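You operate a simulated robot arm through the tools that you are given. There is no shell and no other tool.

You run a simulated two-armed robot. Do the job below in one go: nothing can be reset, and whatever is moved stays where it is left.

Task
Pick up the jug from the back of the near bench with one hand, pass it to the other hand and put it on the low shelf of the table with the round lid. Set down upright: jug.

It is judged by the outcome, as a careful person would: the job done as asked, and still so three seconds after it is handed in. It fails if anything else is knocked over, pushed out of place, dropped, spilled or broken. A push-on lid holds only when it is set on centred and level and pressed home; a screw cap is set on level and turned clockwise until tight.

Robot
Two 7-joint arms with two-finger parallel grippers on one trunk, on a base that moves. Base frame: it is fixed to the floor where the robot stands at the start and does not move with it; the origin is under the middle of the robot, x ahead of it, y to its left, z up. Units: cm, degrees, N and s.
The left shoulder is at the start at [5.2, 17.4, 126], the right one opposite. With the tool pointing down near the work surface each hand reaches from about 24 to 68 cm from the robot's upright axis, wherever it stands, measured 20 degrees to its own side. Places, roughly: jug [200, 125, 100]; low shelf of the table with the round lid [-160, -130, 20]. Payload 3.6 kg a hand.
The tool frame of a hand sits at the grasp point between the pads (the TCP): z along the fingers, y along the line on which they close. The tips reach 3 cm beyond it. The gripper opens to 11 cm. The fingers are 2 cm wide and 1 cm thick; the gripper's body (4.8 by 11.2 cm) begins 5.5 cm behind the TCP.
Orientation is told as [roll, pitch, yaw] about the base's x, y, z axes, in that order, counted from this pose: with the fingers straight down and closing along the base's y, the tool's x points along the base's -x, its y along +y and its z along -z.

Tools
- The arms move only by the tool play_rows. It takes "left_motion", "right_motion" or both (then of equal length, played together; a hand with none holds still); each is a list of rows, each an object of numbers (a shift or turn left out is 0, a gripper value left out holds the last): "x", "y", "z": the shift along the base's x, y, z in cm; "wx", "wy", "wz": the turn, a rotation vector about the base's x, y, z in degrees; "jaw": the finger opening in cm, from 0 to 11. In form: [{"x": .., "y": .., "z": .., "wx": .., "wy": .., "wz": .., "jaw": ..}, ...]. A call has 1 to 20 rows; each row shifts and turns the commanded pose from where the row before left it. Each row takes 0.2 s and may step no farther than 5 cm and 8.6 degrees from the row before; otherwise, or with a gripper value out of range, the whole call is refused. Where a pose cannot be reached the arm comes as near as it can. A force on the tool above 40 N (or 10 N above the force at the start of the call, whichever is more), or a blocked arm, ends the call early, and 0.2 s more pass. The fingers move at their own pace (about 15.3 cm/s each) and stop on an object; they squeeze with about 29 N. The grip force told is the motor's: it shows also when the fingers shut on nothing. Time passes only in rows, and 0.2 s behind the last, so rows that do not move let the fingers close. It gives the time, the measured TCP pose, the force on the tool (base axes), the opening and the grip force at its end, in the units of the frame above (readings bear some noise), with the torque about the TCP (base axes, N m) and any sound that the robot's microphone picked up.
- Cameras (640 x 400 px; columns grow to the right, rows downward): "scene" is now at [13.93, -0.24, 143.16]; the picture's right is [-0.03, -1.00, 0.00], its down [-0.60, 0.02, -0.80] and it looks along [0.80, -0.03, -0.60] (base axes); focal length 274 px, centre (320, 200). "left" rides on the left gripper at [7.2, -1.7, -10.3] in its tool frame; the picture's right is [0.23, 0.97, 0.00], its down [-0.76, 0.18, -0.62] and it looks along [-0.61, 0.14, 0.78] (tool axes); focal length 222 px, centre (320, 200). "right" rides on the right gripper at [7.3, 1.7, -10.3] in its tool frame; the picture's right is [-0.23, 0.97, 0.00], its down [-0.76, -0.18, -0.62] and it looks along [-0.61, -0.14, 0.78] (tool axes); focal length 222 px, centre (320, 200). There is no depth. A picture from a camera that has moved, and an enlarged one, comes with that camera's place and axes in the base frame and with its lens.
- snapshot(camera): a new picture of that camera. The clock stands still meanwhile.
- slide_trunk(by): moves the trunk up (or, below 0, down) by that many cm; the arms and the scene camera ride with it, the base frame stays. It gives what a move gives, with no picture.
- base_move(legs): drives the robot by 1 to 6 legs, each [ahead, left, turn to the left] in cm, cm and degrees, along the robot's own axes; the way and the turn of a leg run together, so that a leg with both is an arc; at most 150 cm and 180 degrees a leg. The arms and the cameras ride along, it lands a little off, and it stops where it bumps. It gives what a move gives.
- turn_head(pan, tilt): turns the head with the scene camera to pan (to the left, within 86 degrees either way) and tilt (down, from -29 to 69), counted from straight ahead of the robot (the tilt from the chest, where the trunk bows). It gives what a move gives.
- enlarge(camera, box): a new picture of the part [left, top, right, bottom] of that camera's present view, enlarged. The clock stands still meanwhile.
- job_done(): hands the job in; it is judged then, once.

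Places have to be worked out from the pictures, the camera data and where the tool is seen. Open the grippers and draw the arms clear of the work before you hand the job in, unless the task says otherwise.

The tools are called after "Emit:" as name(argument=value, ...) on one line, values as JSON. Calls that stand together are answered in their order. play_rows: Moves the arms, as the interface text tells. Its arguments: {"type":"object","properties":{"left_motion":{"type":"array"},"right_motion":{"type":"array"}},"required":[]} The other tools are called the same way: slide_trunk (by) moves the trunk up or down; base_move (legs) drives the base; turn_head (pan, tilt) turns the head that bears the scene camera; snapshot (camera) takes a picture; enlarge (camera, box) takes an enlarged picture of a part of a camera's view; job_done () hands the job in.

At the start:

```text
clock: 0.0
left_position: [51.86, 25.78, 116.2]
left_tcp_rot: [0.1, 0.0, -0.1]
left_contact_force: [-0.2, 1.1, -0.6]
left_torque: [0.03, 0.0, 0.01]
left_grip_width: 10.99
left_gripper_force: 0.0
right_position: [32.33, -13.2, 120.38]
right_tcp_rot: [-0.1, 0.0, 0.0]
right_contact_force: [0.0, 0.0, -0.2]
right_torque: [0.0, -0.02, -0.03]
right_grip_width: 11.0
right_gripper_force: 0.1
trunk travel left (down, up): [-37.5, 38.8]
robot x, y, heading: [0.28, -0.1, 0.0]
head pan, tilt (commanded): [-1.8, 37.0]
```

scene: 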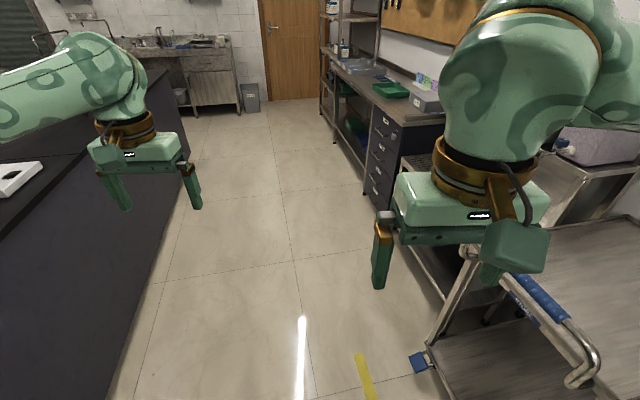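
right: 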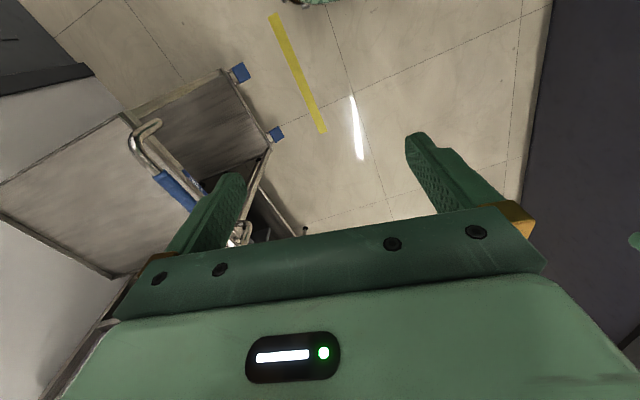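
left: 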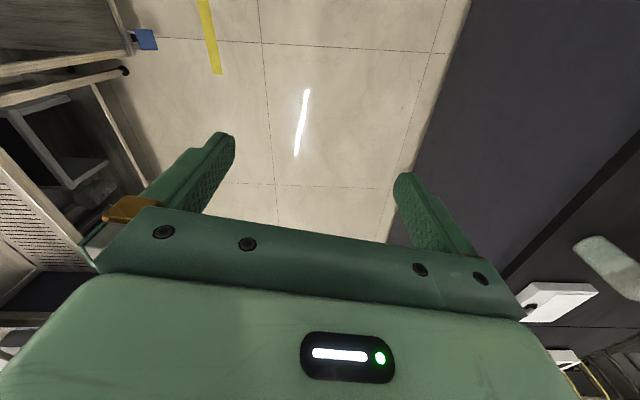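

The start view shows a bench on my left and a trolley on my right; I can't see the jug yet. I turn the head toward the jug's rough direction (about 32° left).

Emit:
turn_head(pan=35, tilt=20)

Emit:
snapshot(camera="scene")

```text
clock: 1.0
left_position: [51.98, 25.79, 116.12]
left_tcp_rot: [-0.1, 0.0, 0.1]
left_contact_force: [0.3, -1.2, 0.0]
left_torque: [0.0, -0.02, -0.02]
left_grip_width: 11.0
left_gripper_force: 0.1
right_position: [32.13, -13.2, 120.4]
right_tcp_rot: [0.0, 0.2, -0.1]
right_contact_force: [-0.5, -0.1, -0.3]
right_torque: [0.0, -0.03, -0.02]
right_grip_width: 10.97
right_gripper_force: 0.0
trunk travel left (down, up): [-37.5, 38.8]
robot x, y, heading: [-0.18, -0.03, 0.3]
head pan, tilt (commanded): [35.0, 20.0]
```

```text
taken
camera scene: at [12.88, 5.37, 145.84], right [0.57, -0.82, 0.0], down [-0.28, -0.2, -0.94], along [0.77, 0.54, -0.34], focal length 274 px, centre (320, 200)
```

scene: 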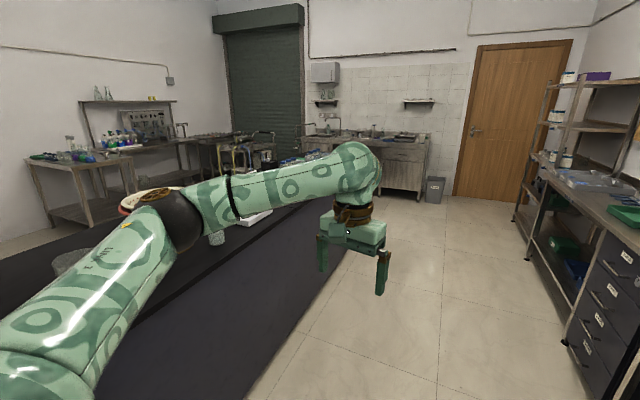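

The jug's place projects right behind the left arm. I enlarge that region and also look around to see other parts of the room (right-rear for the target table).

Emit:
enlarge(camera="scene", box=[180, 90, 440, 250])

Emit:
turn_head(pan=-86, tilt=25)

Emit:
snapshot(camera="scene")

```text
2.46 times, centred on (310, 170) of scene
camera zoom: at [12.88, 5.37, 145.84], right [0.57, -0.82, 0.0], down [-0.28, -0.2, -0.94], along [0.77, 0.54, -0.34], focal length 674 px, centre (345, 274)
```

zoom: 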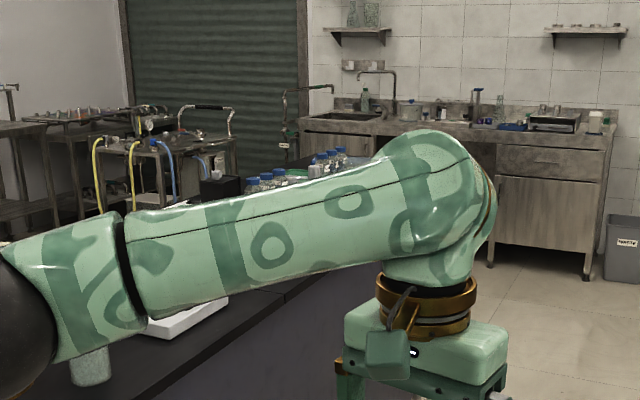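

```text
clock: 3.0
left_position: [52.05, 25.85, 116.04]
left_tcp_rot: [-0.1, 0.0, 0.0]
left_contact_force: [-0.5, -0.1, 0.3]
left_torque: [0.02, 0.01, 0.02]
left_grip_width: 10.98
left_gripper_force: 0.1
right_position: [32.24, -13.28, 120.53]
right_tcp_rot: [-0.1, 0.0, 0.0]
right_contact_force: [0.6, 0.2, 0.0]
right_torque: [0.01, 0.0, -0.02]
right_grip_width: 11.0
right_gripper_force: 0.1
trunk travel left (down, up): [-37.5, 38.8]
robot x, y, heading: [-0.05, -0.04, 0.2]
head pan, tilt (commanded): [-85.9, 25.0]
```

```text
taken
camera scene: at [5.9, -9.15, 145.04], right [-1.0, -0.07, 0.0], down [-0.03, 0.42, -0.91], along [0.06, -0.9, -0.42], focal length 274 px, centre (320, 200)
```

scene: 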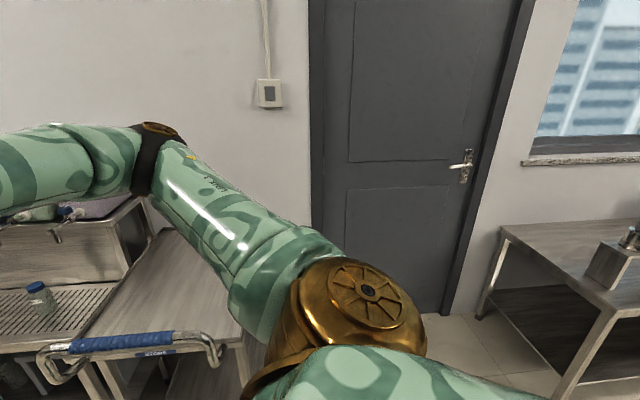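

A table stands behind on the right near a grey door. Before driving, I look straight left and down to find the near bench's edge.

Emit:
turn_head(pan=75, tilt=25)

Emit:
snapshot(camera="scene")

Emit:
turn_head(pan=0, tilt=60)

Emit:
snapshot(camera="scene")

```text
clock: 5.5
left_position: [52.09, 25.74, 115.94]
left_tcp_rot: [0.0, -0.1, 0.0]
left_contact_force: [-0.4, 0.9, 0.1]
left_torque: [0.03, 0.01, 0.04]
left_grip_width: 11.02
left_gripper_force: 0.1
right_position: [32.2, -13.2, 120.36]
right_tcp_rot: [0.0, 0.1, 0.0]
right_contact_force: [1.2, -1.4, -0.2]
right_torque: [0.03, -0.01, -0.01]
right_grip_width: 11.04
right_gripper_force: 0.1
trunk travel left (down, up): [-37.5, 38.8]
robot x, y, heading: [-0.12, 0.2, -0.0]
head pan, tilt (commanded): [75.0, 25.0]
```

```text
taken
camera scene: at [7.63, 8.93, 145.04], right [0.97, -0.26, 0.0], down [-0.11, -0.41, -0.91], along [0.23, 0.88, -0.42], focal length 274 px, centre (320, 200)
```

scene: 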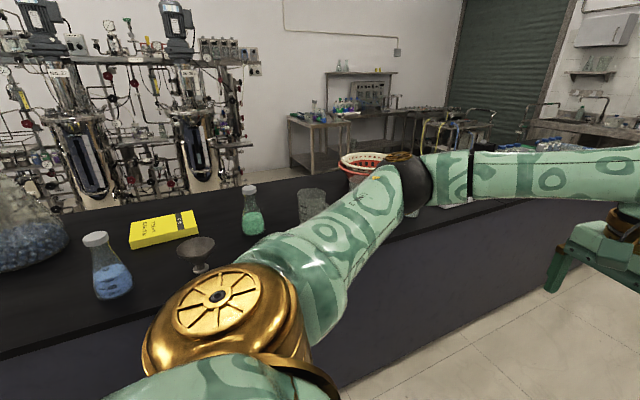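

```text
clock: 7.0
left_position: [52.07, 25.65, 116.12]
left_tcp_rot: [0.0, 0.0, 0.0]
left_contact_force: [0.4, -0.8, 0.2]
left_torque: [-0.02, -0.02, 0.02]
left_grip_width: 11.01
left_gripper_force: 0.0
right_position: [32.17, -13.18, 120.45]
right_tcp_rot: [0.0, 0.0, -0.1]
right_contact_force: [0.1, -0.2, -0.7]
right_torque: [-0.04, -0.04, -0.01]
right_grip_width: 11.02
right_gripper_force: 0.2
trunk travel left (down, up): [-37.5, 38.8]
robot x, y, heading: [0.05, -0.19, -0.1]
head pan, tilt (commanded): [0.0, 60.0]
```

```text
taken
camera scene: at [11.91, 0.04, 140.03], right [0.0, -1.0, 0.0], down [-0.87, 0.0, -0.5], along [0.5, 0.0, -0.87], focal length 274 px, centre (320, 200)
```

scene: 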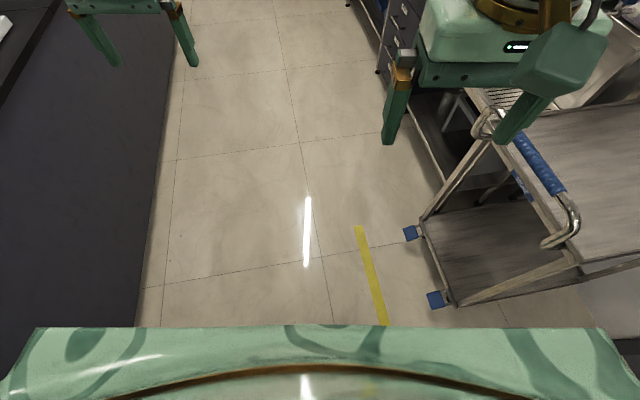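

The room is turned about 10° to my frame: bench front edge (z≈90) at y≈84 at x≈70, and the jug is about 17 cm in from that edge. I turn 10.5° left to align with the aisle and drive ahead 110 cm, then look left for the jug.

Emit:
base_move(legs=[[0, 0, 10.5], [110, 0, 0]])

Emit:
turn_head(pan=45, tilt=30)

Emit:
snapshot(camera="scene")

```text
clock: 13.2
left_position: [152.46, 54.2, 115.99]
left_tcp_rot: [0.0, 0.0, 10.5]
left_contact_force: [-0.3, 0.9, 0.8]
left_torque: [-0.03, 0.0, -0.02]
left_grip_width: 11.0
left_gripper_force: 0.1
right_position: [140.19, 12.21, 120.32]
right_tcp_rot: [0.0, 0.1, 10.5]
right_contact_force: [-0.1, -0.3, -0.1]
right_torque: [0.0, 0.02, 0.02]
right_grip_width: 10.99
right_gripper_force: 0.0
trunk travel left (down, up): [-37.5, 38.8]
robot x, y, heading: [106.18, 19.42, 10.3]
head pan, tilt (commanded): [0.0, 60.0]
```

```text
clock: 14.3
left_position: [152.62, 54.22, 116.13]
left_tcp_rot: [0.0, -0.1, 10.5]
left_contact_force: [0.2, 0.2, 0.3]
left_torque: [0.01, -0.02, 0.02]
left_grip_width: 11.0
left_gripper_force: 0.0
right_position: [140.26, 12.26, 120.4]
right_tcp_rot: [0.0, 0.1, 10.5]
right_contact_force: [1.0, -0.7, 0.0]
right_torque: [0.01, 0.01, 0.0]
right_grip_width: 11.0
right_gripper_force: 0.2
trunk travel left (down, up): [-37.5, 38.8]
robot x, y, heading: [106.2, 19.39, 10.3]
head pan, tilt (commanded): [45.0, 30.0]
```

```text
taken
camera scene: at [116.36, 27.83, 144.23], right [0.82, -0.57, 0.0], down [-0.28, -0.41, -0.87], along [0.49, 0.71, -0.5], focal length 274 px, centre (320, 200)
```

scene: 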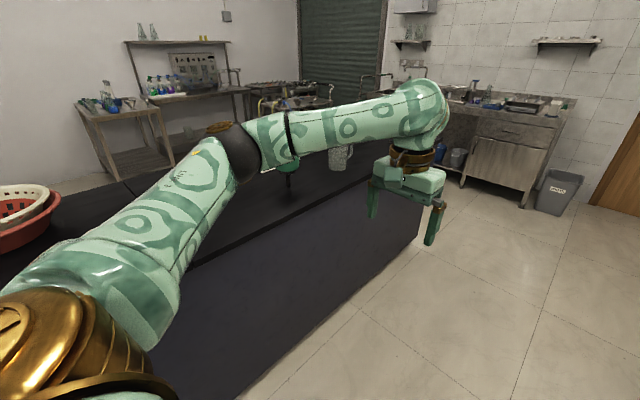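

A clear jug-like vessel shows just behind the left forearm near the bench end. I enlarge that part.

Emit:
enlarge(camera="scene", box=[240, 110, 400, 210])

```text
4.00 times, centred on (320, 160) of scene
camera zoom: at [116.36, 27.83, 144.23], right [0.82, -0.57, 0.0], down [-0.28, -0.41, -0.87], along [0.49, 0.71, -0.5], focal length 1096 px, centre (320, 360)
```

zoom: 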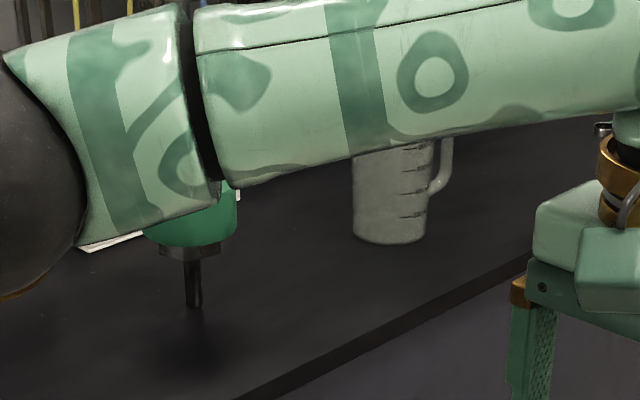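

The jug (clear, graduated, handle on the right in this view) stands at roughly [194, 125], about 9 cm wide. I drive on along the aisle and turn to face the bench squarely, staying clear of it, then look at the jug.

Emit:
base_move(legs=[[112, 0, 0], [0, 0, 90]])

Emit:
turn_head(pan=5, tilt=35)

Emit:
snapshot(camera="scene")

```text
clock: 24.0
left_position: [178.52, 86.47, 115.99]
left_tcp_rot: [0.0, 0.0, 104.3]
left_contact_force: [0.2, 1.0, -0.6]
left_torque: [0.0, 0.04, -0.01]
left_grip_width: 11.0
left_gripper_force: 0.1
right_position: [221.28, 76.96, 120.31]
right_tcp_rot: [-0.1, 0.1, 104.4]
right_contact_force: [-0.5, -1.0, 0.7]
right_torque: [-0.01, 0.01, -0.01]
right_grip_width: 10.98
right_gripper_force: 0.1
trunk travel left (down, up): [-37.5, 38.8]
robot x, y, heading: [216.38, 42.28, 104.1]
head pan, tilt (commanded): [45.0, 30.0]
```

```text
clock: 25.0
left_position: [178.57, 86.63, 116.06]
left_tcp_rot: [0.0, 0.0, 104.3]
left_contact_force: [0.7, -0.2, -0.3]
left_torque: [0.0, 0.01, -0.03]
left_grip_width: 11.01
left_gripper_force: 0.1
right_position: [221.31, 77.02, 120.42]
right_tcp_rot: [0.0, 0.1, 104.4]
right_contact_force: [0.0, 0.4, -0.4]
right_torque: [0.03, -0.02, 0.01]
right_grip_width: 11.0
right_gripper_force: 0.1
trunk travel left (down, up): [-37.5, 38.8]
robot x, y, heading: [216.5, 42.72, 104.2]
head pan, tilt (commanded): [5.0, 35.0]
```

```text
taken
camera scene: at [212.27, 55.89, 143.46], right [0.94, 0.33, 0.0], down [0.19, -0.54, -0.82], along [-0.27, 0.77, -0.57], focal length 274 px, centre (320, 200)
```

scene: 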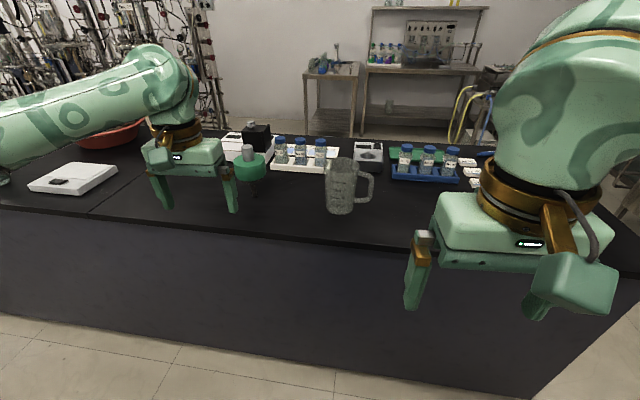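

The jug is clearly in view with its handle to my right; vial racks stand behind it and a green-headed stirrer on its left. I enlarge for measurement.

Emit:
enlarge(camera="scene", box=[220, 120, 420, 245])

Emit:
snapshot(camera="left")

Emit:
snapshot(camera="right")

```text
3.20 times, centred on (320, 182) of scene
camera zoom: at [212.27, 55.89, 143.46], right [0.94, 0.33, 0.0], down [0.19, -0.54, -0.82], along [-0.27, 0.77, -0.57], focal length 877 px, centre (320, 256)
```

zoom: 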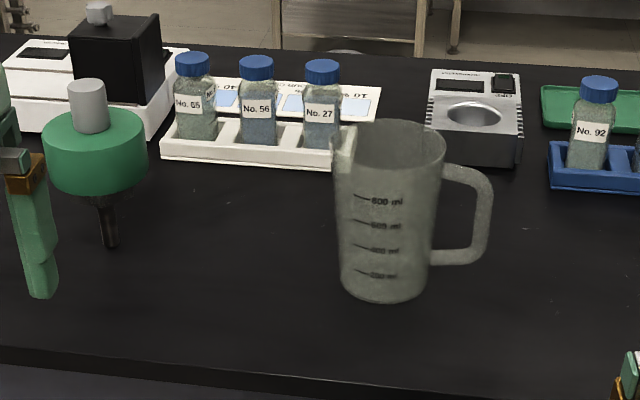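

```text
taken
camera left: at [182.01, 80.02, 126.48], right [-0.89, -0.46, 0.0], down [-0.36, 0.69, 0.62], along [-0.29, 0.55, -0.78], focal length 222 px, centre (320, 200)
```

left: 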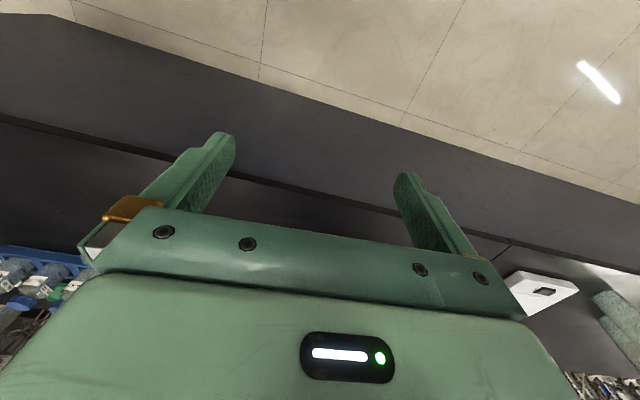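

```text
taken
camera right: at [221.37, 69.53, 130.79], right [-1.0, -0.02, 0.0], down [-0.02, 0.78, 0.62], along [-0.01, 0.62, -0.78], focal length 222 px, centre (320, 200)
```

right: 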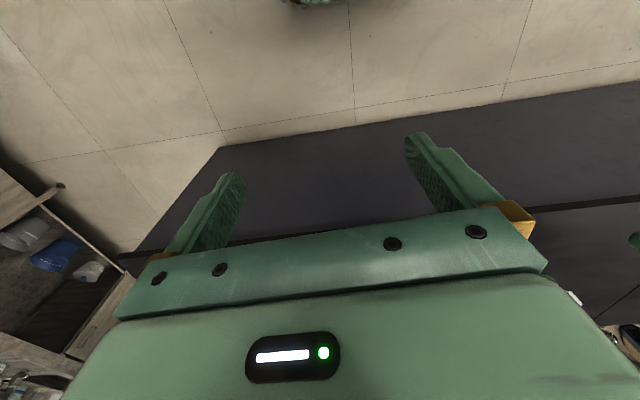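

Jug: centre ≈ [194.6, 126.5], base z≈89, rim z≈106, rim ≈9.7 cm wide, handle pointing roughly +x, spout −x. I plan a top-down body grasp with the left hand, closing across the handle line. First I raise the trunk and test turning the left wrist −70° while still clear of the bench.

Emit:
slide_trunk(by=12)

Emit:
play_rows(left_motion=[{"wz": -7.8}, {"wz": -7.8}, {"wz": -7.8}, {"wz": -7.8}, {"wz": -7.8}, {"wz": -7.8}, {"wz": -7.8}, {"wz": -7.8}, {"wz": -7.8}, {}])

Emit:
snapshot(camera="scene")

```text
clock: 26.5
left_position: [178.54, 86.57, 128.04]
left_tcp_rot: [0.0, -0.1, 104.2]
left_contact_force: [-0.3, 0.1, 0.4]
left_torque: [-0.04, 0.01, 0.01]
left_grip_width: 11.01
left_gripper_force: 0.0
right_position: [221.37, 77.07, 132.49]
right_tcp_rot: [0.0, 0.1, 104.4]
right_contact_force: [0.0, -0.1, 0.1]
right_torque: [0.0, -0.01, -0.01]
right_grip_width: 10.99
right_gripper_force: 0.0
trunk travel left (down, up): [-49.5, 26.8]
robot x, y, heading: [216.67, 42.33, 104.2]
head pan, tilt (commanded): [5.0, 35.0]
```

```text
clock: 28.7
left_position: [178.59, 86.39, 128.04]
left_tcp_rot: [0.1, 0.0, 33.9]
left_contact_force: [0.8, 1.2, 0.3]
left_torque: [0.01, -0.01, -0.01]
left_grip_width: 11.0
left_gripper_force: 0.0
right_position: [221.35, 76.96, 132.46]
right_tcp_rot: [0.0, 0.1, 104.4]
right_contact_force: [0.0, -1.1, -0.2]
right_torque: [-0.01, 0.01, 0.03]
right_grip_width: 10.98
right_gripper_force: 0.2
trunk travel left (down, up): [-49.5, 26.8]
robot x, y, heading: [216.54, 42.42, 103.9]
head pan, tilt (commanded): [5.0, 35.0]
```

```text
taken
camera scene: at [212.96, 53.22, 155.55], right [0.94, 0.33, 0.0], down [0.19, -0.54, -0.82], along [-0.27, 0.77, -0.57], focal length 274 px, centre (320, 200)
```

scene: 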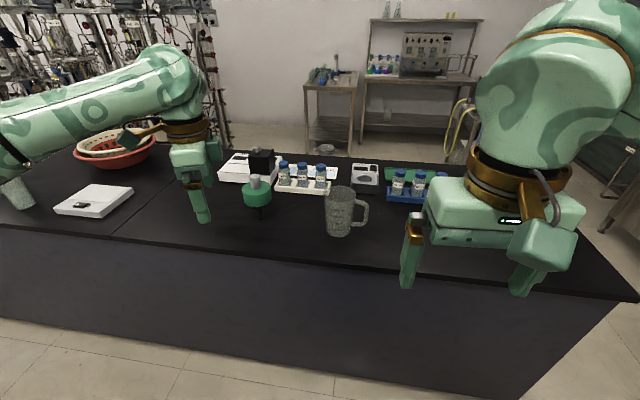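

The wrist turned fine. I enlarge again from this higher viewpoint to triangulate the jug and bench height.

Emit:
enlarge(camera="scene", box=[260, 150, 420, 250])

```text
4.00 times, centred on (340, 200) of scene
camera zoom: at [212.96, 53.22, 155.55], right [0.94, 0.33, 0.0], down [0.19, -0.54, -0.82], along [-0.27, 0.77, -0.57], focal length 1096 px, centre (240, 200)
```

zoom: 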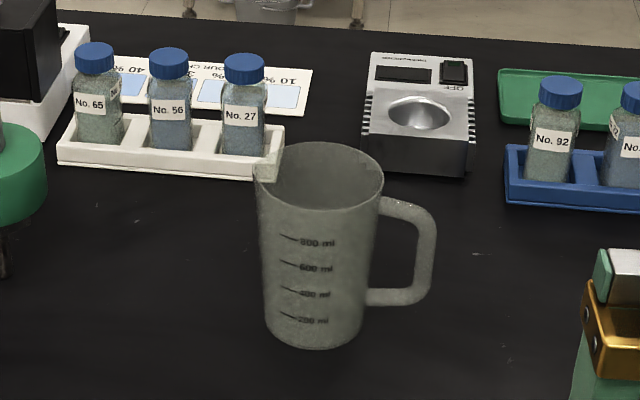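

From two heights the jug comes out at ≈[194.3, 127.2], base z≈89.5, rim z≈105, rim ≈10 cm wide, empty. I turn to heading ~85°, shift left and close in partway, then check the base clearance.

Emit:
base_move(legs=[[0, 0, -19], [0, 15, 0], [18, 0, 0]])

Emit:
turn_head(pan=10, tilt=69)

Emit:
snapshot(camera="scene")

```text
clock: 32.2
left_position: [180.71, 114.89, 127.9]
left_tcp_rot: [0.0, 0.0, 15.5]
left_contact_force: [0.4, 1.2, -0.2]
left_torque: [0.0, 0.02, 0.04]
left_grip_width: 11.0
left_gripper_force: 0.0
right_position: [218.17, 92.28, 132.54]
right_tcp_rot: [0.0, 0.1, 85.8]
right_contact_force: [0.3, -0.9, -0.3]
right_torque: [-0.04, 0.0, 0.01]
right_grip_width: 10.98
right_gripper_force: 0.0
trunk travel left (down, up): [-49.5, 26.8]
robot x, y, heading: [202.77, 61.27, 85.6]
head pan, tilt (commanded): [5.0, 35.0]
```

```text
clock: 33.2
left_position: [180.69, 114.76, 127.96]
left_tcp_rot: [0.0, -0.1, 15.4]
left_contact_force: [-0.4, -0.3, 0.7]
left_torque: [0.0, -0.02, -0.01]
left_grip_width: 11.01
left_gripper_force: 0.0
right_position: [218.15, 92.16, 132.42]
right_tcp_rot: [0.1, 0.0, 85.7]
right_contact_force: [0.0, 0.1, 0.5]
right_torque: [0.01, -0.03, 0.02]
right_grip_width: 11.0
right_gripper_force: 0.0
trunk travel left (down, up): [-49.5, 26.8]
robot x, y, heading: [202.79, 61.43, 85.7]
head pan, tilt (commanded): [10.0, 68.8]
```

```text
taken
camera scene: at [202.22, 69.1, 151.19], right [1.0, 0.1, 0.0], down [0.09, -0.93, -0.36], along [-0.04, 0.36, -0.93], focal length 274 px, centre (320, 200)
```

scene: 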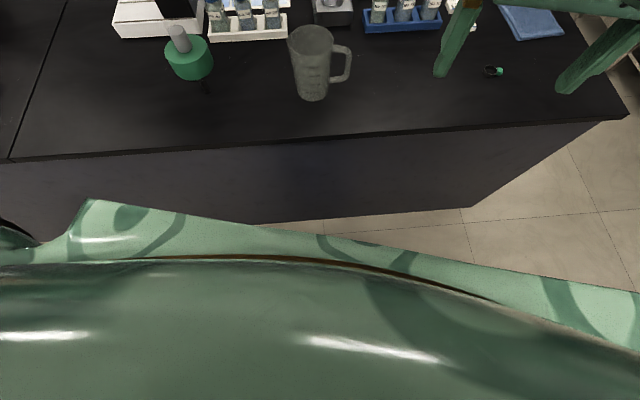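

The bench front edge is ≈49 cm ahead of my axis and the jug ≈65 cm ahead, 13 cm left. I move 11 cm closer and look at the jug from above.

Emit:
base_move(legs=[[11, 0, 0]])

Emit:
turn_head(pan=10, tilt=50)

Emit:
snapshot(camera="scene")

Emit:
snapshot(camera="left")

```text
clock: 34.4
left_position: [181.42, 125.89, 127.94]
left_tcp_rot: [0.0, -0.1, 15.6]
left_contact_force: [-0.1, 1.3, 0.7]
left_torque: [0.01, -0.01, -0.01]
left_grip_width: 11.01
left_gripper_force: 0.0
right_position: [218.95, 103.18, 132.42]
right_tcp_rot: [0.0, 0.1, 85.8]
right_contact_force: [0.0, 0.8, -0.4]
right_torque: [0.01, 0.0, 0.05]
right_grip_width: 11.0
right_gripper_force: 0.1
trunk travel left (down, up): [-49.5, 26.8]
robot x, y, heading: [203.44, 72.34, 85.7]
head pan, tilt (commanded): [10.0, 68.8]
```

```text
clock: 35.2
left_position: [181.53, 125.7, 127.95]
left_tcp_rot: [0.0, 0.0, 15.5]
left_contact_force: [0.4, 0.5, 0.5]
left_torque: [0.0, 0.0, 0.02]
left_grip_width: 11.0
left_gripper_force: 0.0
right_position: [219.04, 103.16, 132.39]
right_tcp_rot: [0.0, 0.0, 85.7]
right_contact_force: [-0.5, -0.3, -0.1]
right_torque: [0.02, -0.02, -0.01]
right_grip_width: 11.02
right_gripper_force: 0.1
trunk travel left (down, up): [-49.5, 26.8]
robot x, y, heading: [203.37, 72.03, 85.4]
head pan, tilt (commanded): [10.0, 50.0]
```

```text
taken
camera scene: at [202.84, 82.14, 153.37], right [1.0, 0.1, 0.0], down [0.08, -0.76, -0.64], along [-0.06, 0.64, -0.77], focal length 274 px, centre (320, 200)
```

scene: 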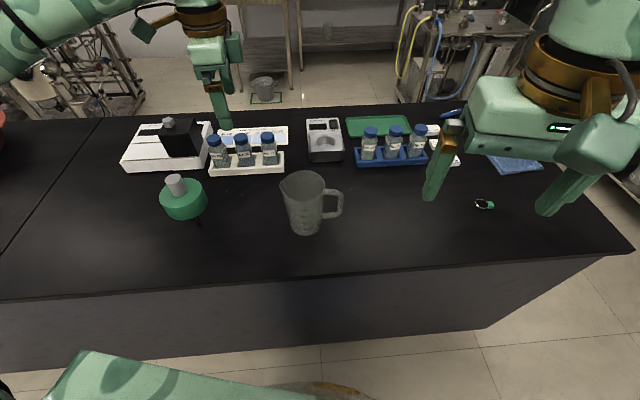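

```text
taken
camera left: at [174.98, 122.26, 138.4], right [-0.48, 0.88, 0.0], down [0.69, 0.37, 0.62], along [0.55, 0.3, -0.78], focal length 222 px, centre (320, 200)
```

left: 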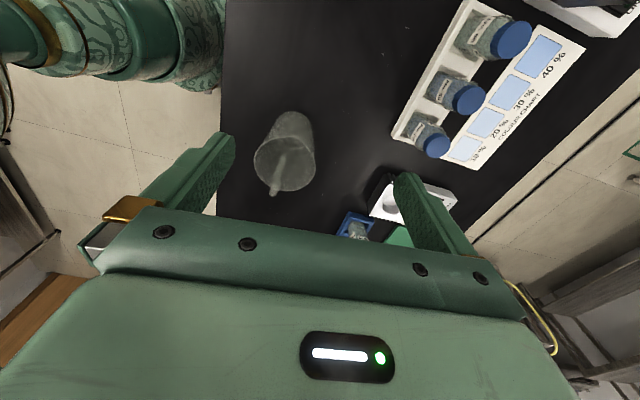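

Left wrist camera sees the jug well. I enlarge it there and in the scene view to fix the jug's axis and handle direction.

Emit:
enlarge(camera="left", box=[220, 90, 380, 210])

Emit:
enlarge(camera="scene", box=[240, 150, 400, 250])

```text
3.33 times, centred on (300, 150) of left
camera zoom: at [174.98, 122.26, 138.4], right [-0.48, 0.88, 0.0], down [0.69, 0.37, 0.62], along [0.55, 0.3, -0.78], focal length 740 px, centre (387, 367)
```

zoom: 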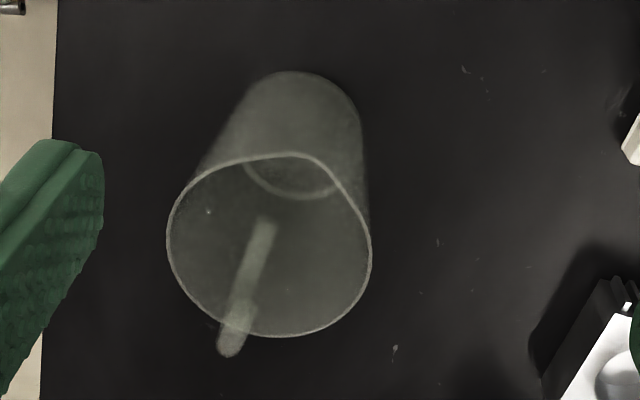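

```text
4.00 times, centred on (320, 200) of scene
camera zoom: at [202.84, 82.14, 153.37], right [1.0, 0.1, 0.0], down [0.08, -0.76, -0.64], along [-0.06, 0.64, -0.77], focal length 1096 px, centre (320, 200)
```

zoom: 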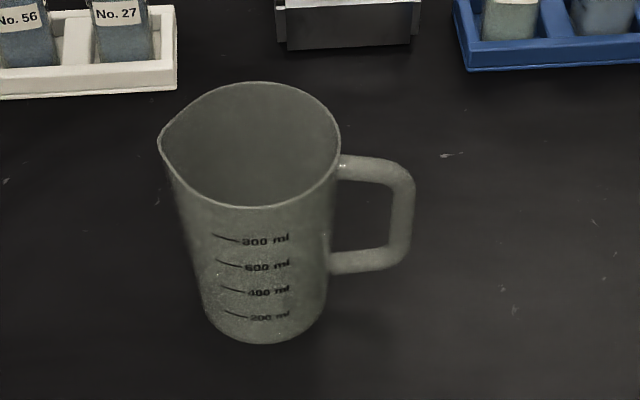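

The handle plane points at azimuth ≈3°, its outer bar centre ≈[203.7, 127, 99], the top bar near z≈103.5; rim centre [194.6, 126.3, 105]. A top-down grip on the handle (closing across it) leaves the whole body free for the other hand, so I'll do that. I shift the base 8 cm right and bring the left hand above the handle with yaw ≈3°.

Emit:
base_move(legs=[[0, -8, 0]])

Emit:
play_rows(left_motion=[{"wz": -6.2, "x": 2.7}, {"wz": -6.2, "x": 2.7}, {"x": 2.7}, {"x": 2.7}, {"x": 2.7}, {}])

Emit:
snapshot(camera="left")

Emit:
snapshot(camera="scene")

```text
clock: 36.3
left_position: [189.81, 125.06, 128.0]
left_tcp_rot: [0.0, -0.1, 15.4]
left_contact_force: [0.4, -0.8, 0.1]
left_torque: [-0.01, 0.04, -0.01]
left_grip_width: 10.99
left_gripper_force: 0.2
right_position: [227.31, 102.66, 132.49]
right_tcp_rot: [0.1, -0.1, 85.7]
right_contact_force: [0.0, 0.0, -0.1]
right_torque: [0.02, 0.0, -0.02]
right_grip_width: 11.02
right_gripper_force: 0.1
trunk travel left (down, up): [-49.5, 26.8]
robot x, y, heading: [211.51, 71.0, 85.6]
head pan, tilt (commanded): [10.0, 50.0]
```

```text
clock: 37.7
left_position: [203.2, 125.02, 127.92]
left_tcp_rot: [0.0, -0.2, 3.1]
left_contact_force: [-0.6, -0.5, 0.1]
left_torque: [-0.03, 0.02, -0.02]
left_grip_width: 10.99
left_gripper_force: 0.1
right_position: [226.96, 102.56, 132.39]
right_tcp_rot: [0.0, 0.0, 85.8]
right_contact_force: [-0.1, 0.6, 0.2]
right_torque: [-0.01, -0.02, 0.01]
right_grip_width: 10.99
right_gripper_force: 0.0
trunk travel left (down, up): [-49.5, 26.8]
robot x, y, heading: [211.42, 71.42, 85.5]
head pan, tilt (commanded): [10.0, 50.0]
```

```text
taken
camera left: at [195.98, 122.96, 138.24], right [-0.28, 0.96, 0.0], down [0.75, 0.22, 0.62], along [0.6, 0.17, -0.78], focal length 222 px, centre (320, 200)
```

left: 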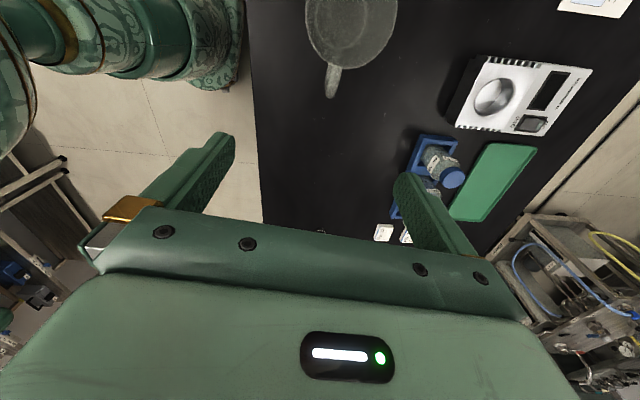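

```text
taken
camera scene: at [210.92, 81.56, 153.38], right [1.0, 0.1, 0.0], down [0.08, -0.76, -0.64], along [-0.06, 0.64, -0.77], focal length 274 px, centre (320, 200)
```

scene: 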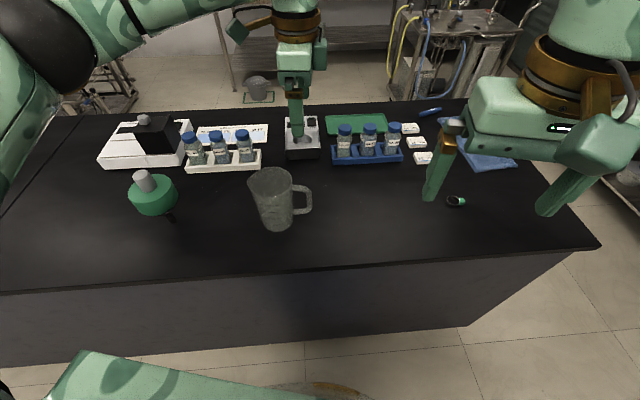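

The left hand is above and roughly in line with the handle. I enlarge both views to refine the handle's line.

Emit:
enlarge(camera="left", box=[270, 0, 430, 110])

Emit:
enlarge(camera="scene", box=[210, 140, 370, 240])

```text
3.64 times, centred on (350, 55) of left
camera zoom: at [195.98, 122.96, 138.24], right [-0.28, 0.96, 0.0], down [0.75, 0.22, 0.62], along [0.6, 0.17, -0.78], focal length 808 px, centre (211, 727)
```

zoom: 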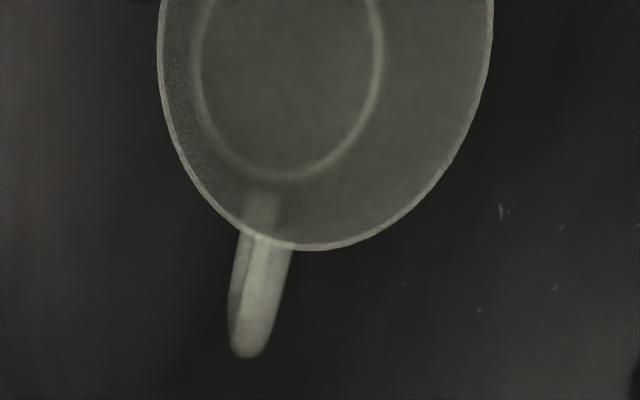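

```text
4.00 times, centred on (290, 190) of scene
camera zoom: at [210.92, 81.56, 153.38], right [1.0, 0.1, 0.0], down [0.08, -0.76, -0.64], along [-0.06, 0.64, -0.77], focal length 1096 px, centre (440, 240)
```

zoom: 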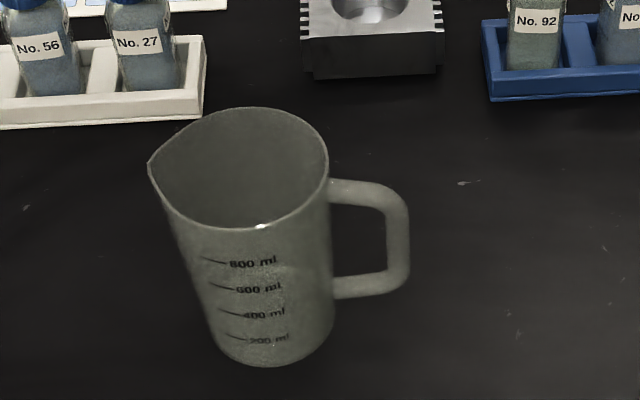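

The handle line passes ≈[200.2, 126.1] to [204.0, 126.6]; its outer bar ≈[203.3, 126.6]. I shift +1.5 cm in y and lower to z≈113 (tips ≈110, above everything), then check centring again with the wrist camera.

Emit:
play_rows(left_motion=[{"y": 1.5}, {"z": -4}, {"z": -4}, {"z": -4}, {"z": -3}, {}])

Emit:
snapshot(camera="left")

Emit:
enlarge(camera="scene", box=[210, 100, 370, 240])

```text
clock: 39.1
left_position: [203.21, 126.58, 113.05]
left_tcp_rot: [0.0, 0.1, 3.2]
left_contact_force: [-0.5, -0.2, -0.5]
left_torque: [0.03, -0.01, -0.01]
left_grip_width: 11.02
left_gripper_force: 0.2
right_position: [227.26, 102.55, 132.5]
right_tcp_rot: [0.0, 0.0, 85.7]
right_contact_force: [-0.4, -1.0, -1.0]
right_torque: [0.01, 0.0, 0.0]
right_grip_width: 11.0
right_gripper_force: 0.1
trunk travel left (down, up): [-49.5, 26.8]
robot x, y, heading: [211.43, 71.39, 85.9]
head pan, tilt (commanded): [10.0, 50.0]
```

```text
taken
camera left: at [196.03, 124.57, 123.45], right [-0.28, 0.96, 0.0], down [0.75, 0.22, 0.62], along [0.6, 0.17, -0.78], focal length 222 px, centre (320, 200)
```

left: 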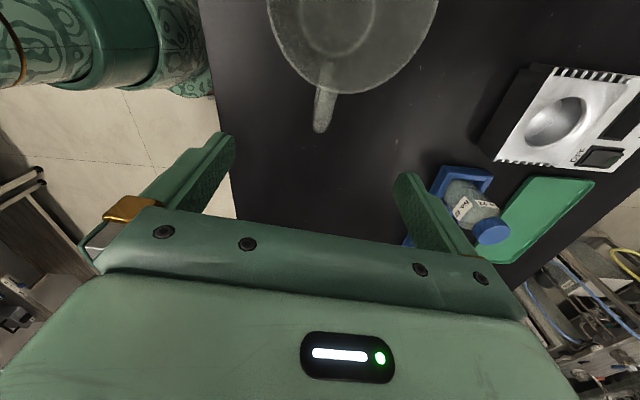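

```text
2.86 times, centred on (290, 170) of scene
camera zoom: at [211.05, 81.55, 153.38], right [1.0, 0.1, 0.0], down [0.08, -0.76, -0.64], along [-0.06, 0.64, -0.77], focal length 783 px, centre (406, 286)
```

zoom: 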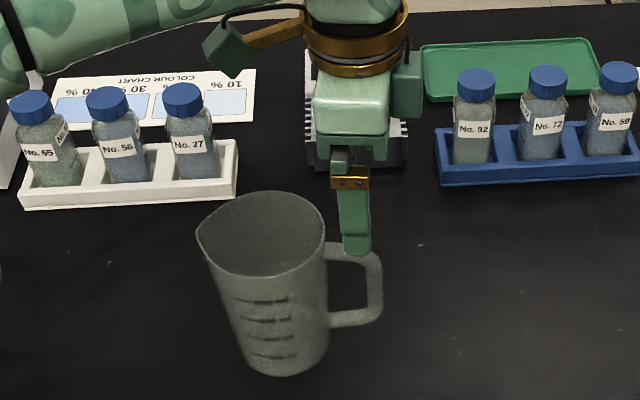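

The handle is centred between the fingers; it is skewed ≈7° from my closing normal and its bar centre is ~0.5 cm nearer the body. I turn +6°, shift −0.6 cm in x, and descend to z≈99.6.

Emit:
play_rows(left_motion=[{"x": -0.6, "wz": 6, "jaw": 7}, {"z": -3}, {"z": -3}, {"z": -3}, {"z": -2.4}, {"z": -2}, {}])

Emit:
snapshot(camera="left")

Emit:
enlarge(camera="scene", box=[210, 100, 370, 240])

```text
clock: 40.7
left_position: [202.72, 126.7, 99.6]
left_tcp_rot: [0.1, 0.0, 9.1]
left_contact_force: [-0.1, 0.6, -0.5]
left_torque: [0.0, -0.03, -0.02]
left_grip_width: 6.98
left_gripper_force: 0.1
right_position: [227.15, 102.63, 132.37]
right_tcp_rot: [0.0, 0.0, 85.7]
right_contact_force: [0.7, -0.1, 0.2]
right_torque: [0.0, 0.01, -0.01]
right_grip_width: 10.97
right_gripper_force: 0.1
trunk travel left (down, up): [-49.5, 26.8]
robot x, y, heading: [211.33, 71.04, 85.7]
head pan, tilt (commanded): [10.0, 50.0]
```

```text
taken
camera left: at [195.78, 123.89, 110.08], right [-0.38, 0.93, 0.0], down [0.72, 0.3, 0.62], along [0.58, 0.24, -0.78], focal length 222 px, centre (320, 200)
```

left: 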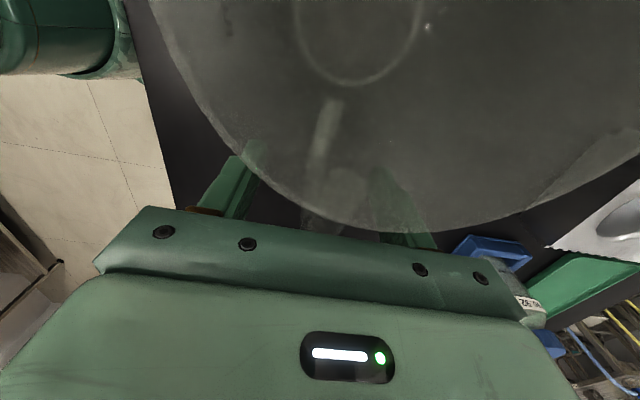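

```text
2.86 times, centred on (290, 170) of scene
camera zoom: at [211.02, 81.56, 153.38], right [1.0, 0.1, 0.0], down [0.08, -0.76, -0.64], along [-0.06, 0.64, -0.77], focal length 783 px, centre (406, 286)
```

zoom: 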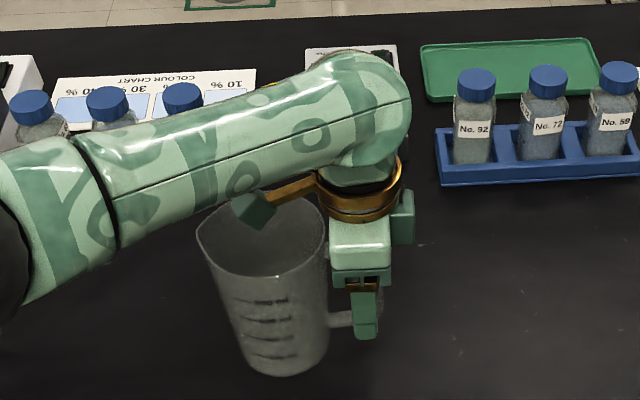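

Fingers straddle the handle with the palm just above it, no contact so far. I close the left gripper on the handle.

Emit:
play_rows(left_motion=[{"jaw": 3}, {"jaw": 3}, {"jaw": 0}, {}, {}, {}])

Emit:
enlarge(camera="scene", box=[210, 100, 370, 240])

```text
clock: 42.1
left_position: [202.66, 126.59, 99.78]
left_tcp_rot: [0.0, 0.0, 9.2]
left_contact_force: [0.0, -0.1, -0.6]
left_torque: [0.03, 0.02, 0.03]
left_grip_width: 1.57
left_gripper_force: 29.1
right_position: [227.23, 102.57, 132.4]
right_tcp_rot: [0.0, -0.1, 85.8]
right_contact_force: [0.5, -0.1, 0.0]
right_torque: [-0.02, 0.0, 0.0]
right_grip_width: 11.04
right_gripper_force: 0.0
trunk travel left (down, up): [-49.5, 26.8]
robot x, y, heading: [211.76, 71.33, 85.9]
head pan, tilt (commanded): [10.0, 50.0]
```

```text
2.86 times, centred on (290, 170) of scene
camera zoom: at [211.03, 81.56, 153.38], right [1.0, 0.1, 0.0], down [0.08, -0.76, -0.64], along [-0.06, 0.64, -0.77], focal length 783 px, centre (406, 286)
```

zoom: 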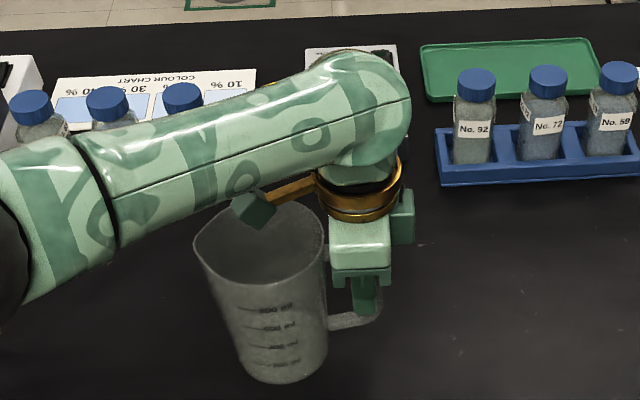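

The grip holds the handle at 1.57 cm width with full force. I lift gently 3 cm and check load and tilt.

Emit:
play_rows(left_motion=[{"z": 0.5}, {"z": 0.5}, {"z": 1}, {"z": 1}, {"z": 1}, {}])

Emit:
enlarge(camera="scene", box=[210, 100, 370, 240])

```text
clock: 43.5
left_position: [202.39, 126.51, 103.54]
left_tcp_rot: [0.0, -0.1, 9.1]
left_contact_force: [-0.3, -0.9, -1.4]
left_torque: [0.02, -0.07, 0.0]
left_grip_width: 1.55
left_gripper_force: 28.6
right_position: [227.29, 102.75, 132.37]
right_tcp_rot: [0.0, 0.0, 85.8]
right_contact_force: [-0.3, -0.3, 0.0]
right_torque: [-0.01, 0.03, 0.04]
right_grip_width: 11.01
right_gripper_force: 0.0
trunk travel left (down, up): [-49.5, 26.8]
robot x, y, heading: [211.34, 71.32, 85.8]
head pan, tilt (commanded): [10.0, 50.0]
```

```text
2.86 times, centred on (290, 170) of scene
camera zoom: at [211.03, 81.59, 153.38], right [1.0, 0.1, 0.0], down [0.08, -0.76, -0.64], along [-0.06, 0.64, -0.77], focal length 783 px, centre (406, 286)
```

zoom: 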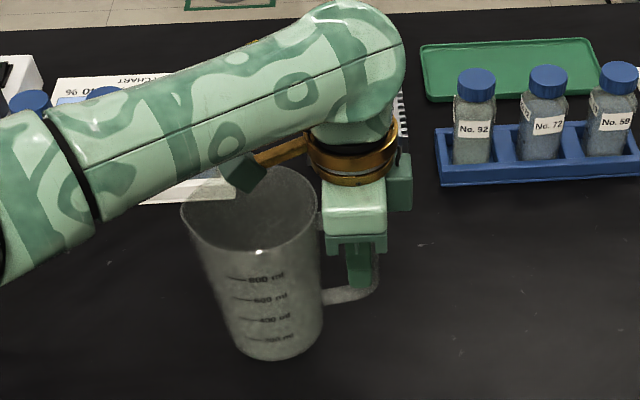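

The jug hangs upright, load ~1.4 N. I raise it well clear of the bench items, then look again.

Emit:
play_rows(left_motion=[{"z": 3}, {"z": 4}, {"z": 4}, {"z": 4}, {"z": 4}, {"z": 3}, {}])

Emit:
snapshot(camera="scene")

```text
clock: 45.1
left_position: [202.67, 126.95, 125.54]
left_tcp_rot: [-0.1, 0.0, 9.1]
left_contact_force: [-0.1, 1.0, -0.5]
left_torque: [-0.02, -0.06, -0.01]
left_grip_width: 1.57
left_gripper_force: 28.1
right_position: [227.15, 102.63, 132.48]
right_tcp_rot: [0.0, 0.1, 85.6]
right_contact_force: [-0.4, 0.4, 0.7]
right_torque: [-0.04, 0.01, 0.03]
right_grip_width: 11.0
right_gripper_force: 0.2
trunk travel left (down, up): [-49.5, 26.8]
robot x, y, heading: [211.77, 70.95, 85.8]
head pan, tilt (commanded): [10.0, 50.0]
```

```text
taken
camera scene: at [211.01, 81.61, 153.37], right [1.0, 0.1, 0.0], down [0.08, -0.76, -0.64], along [-0.06, 0.64, -0.77], focal length 274 px, centre (320, 200)
```

scene: 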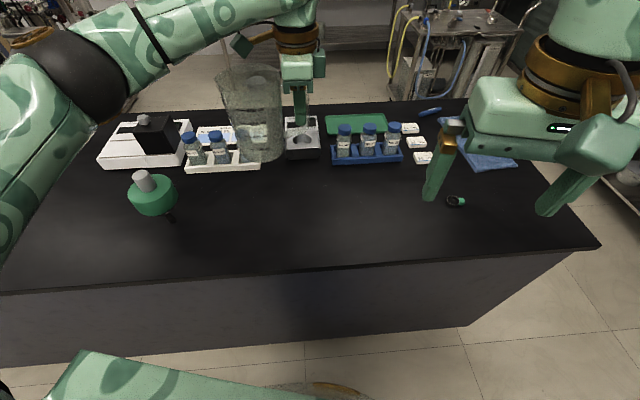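

The jug is held clear with everything else undisturbed. I back away from the bench 33 cm and then retract the left hand toward me and rotate it toward the robot-forward direction.

Emit:
base_move(legs=[[-33, 0, 0]])

Emit:
play_rows(left_motion=[{"y": -2, "wz": 6}, {"y": -2, "x": -1, "wz": 6}, {"y": -2, "x": -1, "wz": 6}, {"y": -2, "x": -1, "wz": 6}, {"y": -2, "x": -1, "wz": 6}, {"y": -1, "x": -1, "wz": 6}, {"x": -1, "wz": 6}, {"wz": 6}, {}])

Emit:
snapshot(camera="scene")

```text
clock: 47.3
left_position: [200.23, 92.74, 125.59]
left_tcp_rot: [0.1, 0.1, 8.9]
left_contact_force: [0.5, -0.4, -1.2]
left_torque: [0.04, -0.07, -0.01]
left_grip_width: 1.59
left_gripper_force: 29.1
right_position: [224.58, 68.47, 132.33]
right_tcp_rot: [0.0, 0.0, 85.6]
right_contact_force: [0.2, -0.8, -0.9]
right_torque: [-0.01, 0.0, 0.0]
right_grip_width: 11.0
right_gripper_force: 0.1
trunk travel left (down, up): [-49.5, 26.8]
robot x, y, heading: [208.95, 37.25, 85.3]
head pan, tilt (commanded): [10.0, 50.0]
```

```text
clock: 49.3
left_position: [194.42, 81.66, 125.49]
left_tcp_rot: [0.0, 0.0, 57.2]
left_contact_force: [0.1, -1.4, -0.6]
left_torque: [0.04, -0.06, -0.01]
left_grip_width: 1.54
left_gripper_force: 29.2
right_position: [224.59, 68.48, 132.51]
right_tcp_rot: [0.0, 0.0, 85.6]
right_contact_force: [0.0, 0.0, -0.3]
right_torque: [-0.02, -0.03, 0.0]
right_grip_width: 10.99
right_gripper_force: 0.1
trunk travel left (down, up): [-49.5, 26.8]
robot x, y, heading: [208.97, 37.39, 85.4]
head pan, tilt (commanded): [10.0, 50.0]
```

```text
taken
camera scene: at [208.41, 47.48, 153.38], right [1.0, 0.1, 0.0], down [0.07, -0.76, -0.64], along [-0.06, 0.64, -0.77], focal length 274 px, centre (320, 200)
```

scene: 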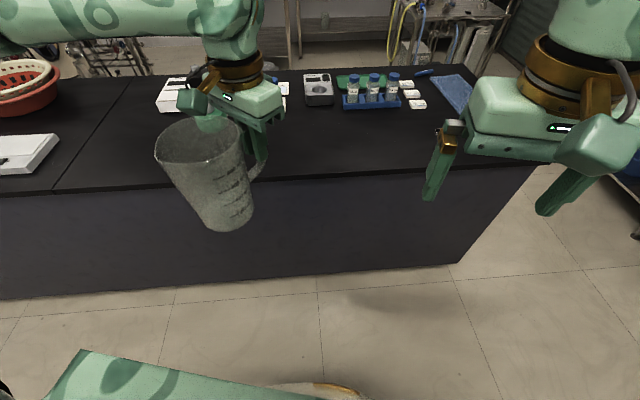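

The jug rides well. I turn left ~105° to face back along the aisle and look at the way.

Emit:
base_move(legs=[[0, 0, 105]])

Emit:
turn_head(pan=0, tilt=30)

Emit:
snapshot(camera="scene")

```text
clock: 54.1
left_position: [170.03, 11.66, 125.65]
left_tcp_rot: [-0.1, 0.0, 162.3]
left_contact_force: [0.4, -0.1, -1.4]
left_torque: [0.02, 0.1, -0.01]
left_grip_width: 1.56
left_gripper_force: 29.0
right_position: [174.7, 44.19, 132.44]
right_tcp_rot: [0.0, -0.1, -169.0]
right_contact_force: [-0.6, 0.0, 1.1]
right_torque: [0.0, -0.03, -0.03]
right_grip_width: 11.02
right_gripper_force: 0.0
trunk travel left (down, up): [-49.5, 26.8]
robot x, y, heading: [209.09, 37.3, -169.1]
head pan, tilt (commanded): [10.0, 50.0]
```

```text
clock: 55.0
left_position: [170.04, 11.69, 125.65]
left_tcp_rot: [0.0, 0.0, 162.1]
left_contact_force: [1.4, -0.1, -1.4]
left_torque: [-0.02, 0.09, -0.04]
left_grip_width: 1.54
left_gripper_force: 28.7
right_position: [174.78, 44.35, 132.48]
right_tcp_rot: [0.1, 0.0, -169.1]
right_contact_force: [0.0, 0.8, -0.4]
right_torque: [0.0, 0.01, -0.01]
right_grip_width: 11.01
right_gripper_force: 0.1
trunk travel left (down, up): [-49.5, 26.8]
robot x, y, heading: [209.17, 37.27, -169.2]
head pan, tilt (commanded): [0.0, 30.0]
```

```text
taken
camera scene: at [197.72, 35.22, 156.32], right [-0.19, 0.98, 0.0], down [0.49, 0.09, -0.87], along [-0.85, -0.16, -0.5], focal length 274 px, centre (320, 200)
```

scene: 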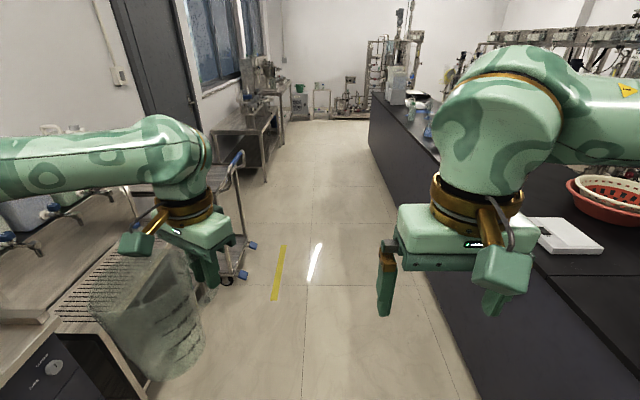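

The aisle back is clear; the stainless table beyond the trolley on the left is the target. I drive 150 + 90 cm along the aisle and look again.

Emit:
base_move(legs=[[150, 0, 0], [90, 0, 0]])

Emit:
turn_head(pan=25, tilt=30)

Emit:
snapshot(camera="scene")

```text
clock: 66.6
left_position: [-63.22, -31.24, 125.47]
left_tcp_rot: [-0.1, 0.0, 162.1]
left_contact_force: [-1.0, 0.5, -0.4]
left_torque: [0.0, 0.1, -0.03]
left_grip_width: 1.55
left_gripper_force: 29.0
right_position: [-58.58, 1.42, 132.41]
right_tcp_rot: [0.0, 0.0, -169.3]
right_contact_force: [0.5, 0.5, 0.0]
right_torque: [0.01, -0.02, -0.05]
right_grip_width: 11.01
right_gripper_force: 0.0
trunk travel left (down, up): [-49.5, 26.8]
robot x, y, heading: [-24.35, -5.52, -169.3]
head pan, tilt (commanded): [0.0, 30.0]
```

```text
clock: 67.5
left_position: [-63.27, -31.24, 125.64]
left_tcp_rot: [0.1, 0.0, 162.3]
left_contact_force: [0.1, -0.9, -0.4]
left_torque: [0.0, 0.09, -0.02]
left_grip_width: 1.55
left_gripper_force: 28.7
right_position: [-58.57, 1.49, 132.47]
right_tcp_rot: [-0.1, 0.0, -169.2]
right_contact_force: [0.4, -0.9, 0.9]
right_torque: [0.0, 0.01, 0.0]
right_grip_width: 10.99
right_gripper_force: 0.0
trunk travel left (down, up): [-49.5, 26.8]
robot x, y, heading: [-24.31, -5.57, -169.1]
head pan, tilt (commanded): [25.0, 30.0]
```

```text
taken
camera scene: at [-34.06, -11.22, 156.33], right [-0.58, 0.81, 0.0], down [0.41, 0.29, -0.87], along [-0.7, -0.51, -0.5], focal length 274 px, centre (320, 200)
```

scene: 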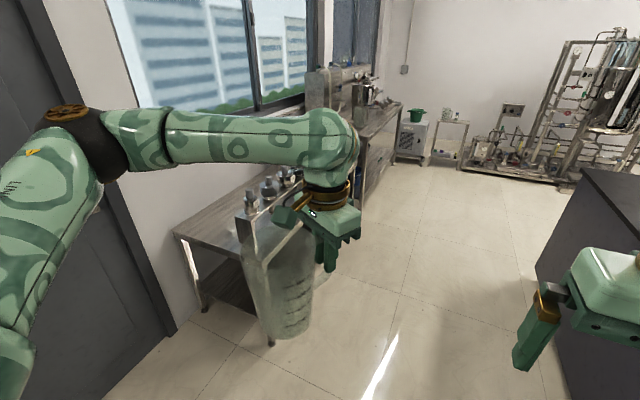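

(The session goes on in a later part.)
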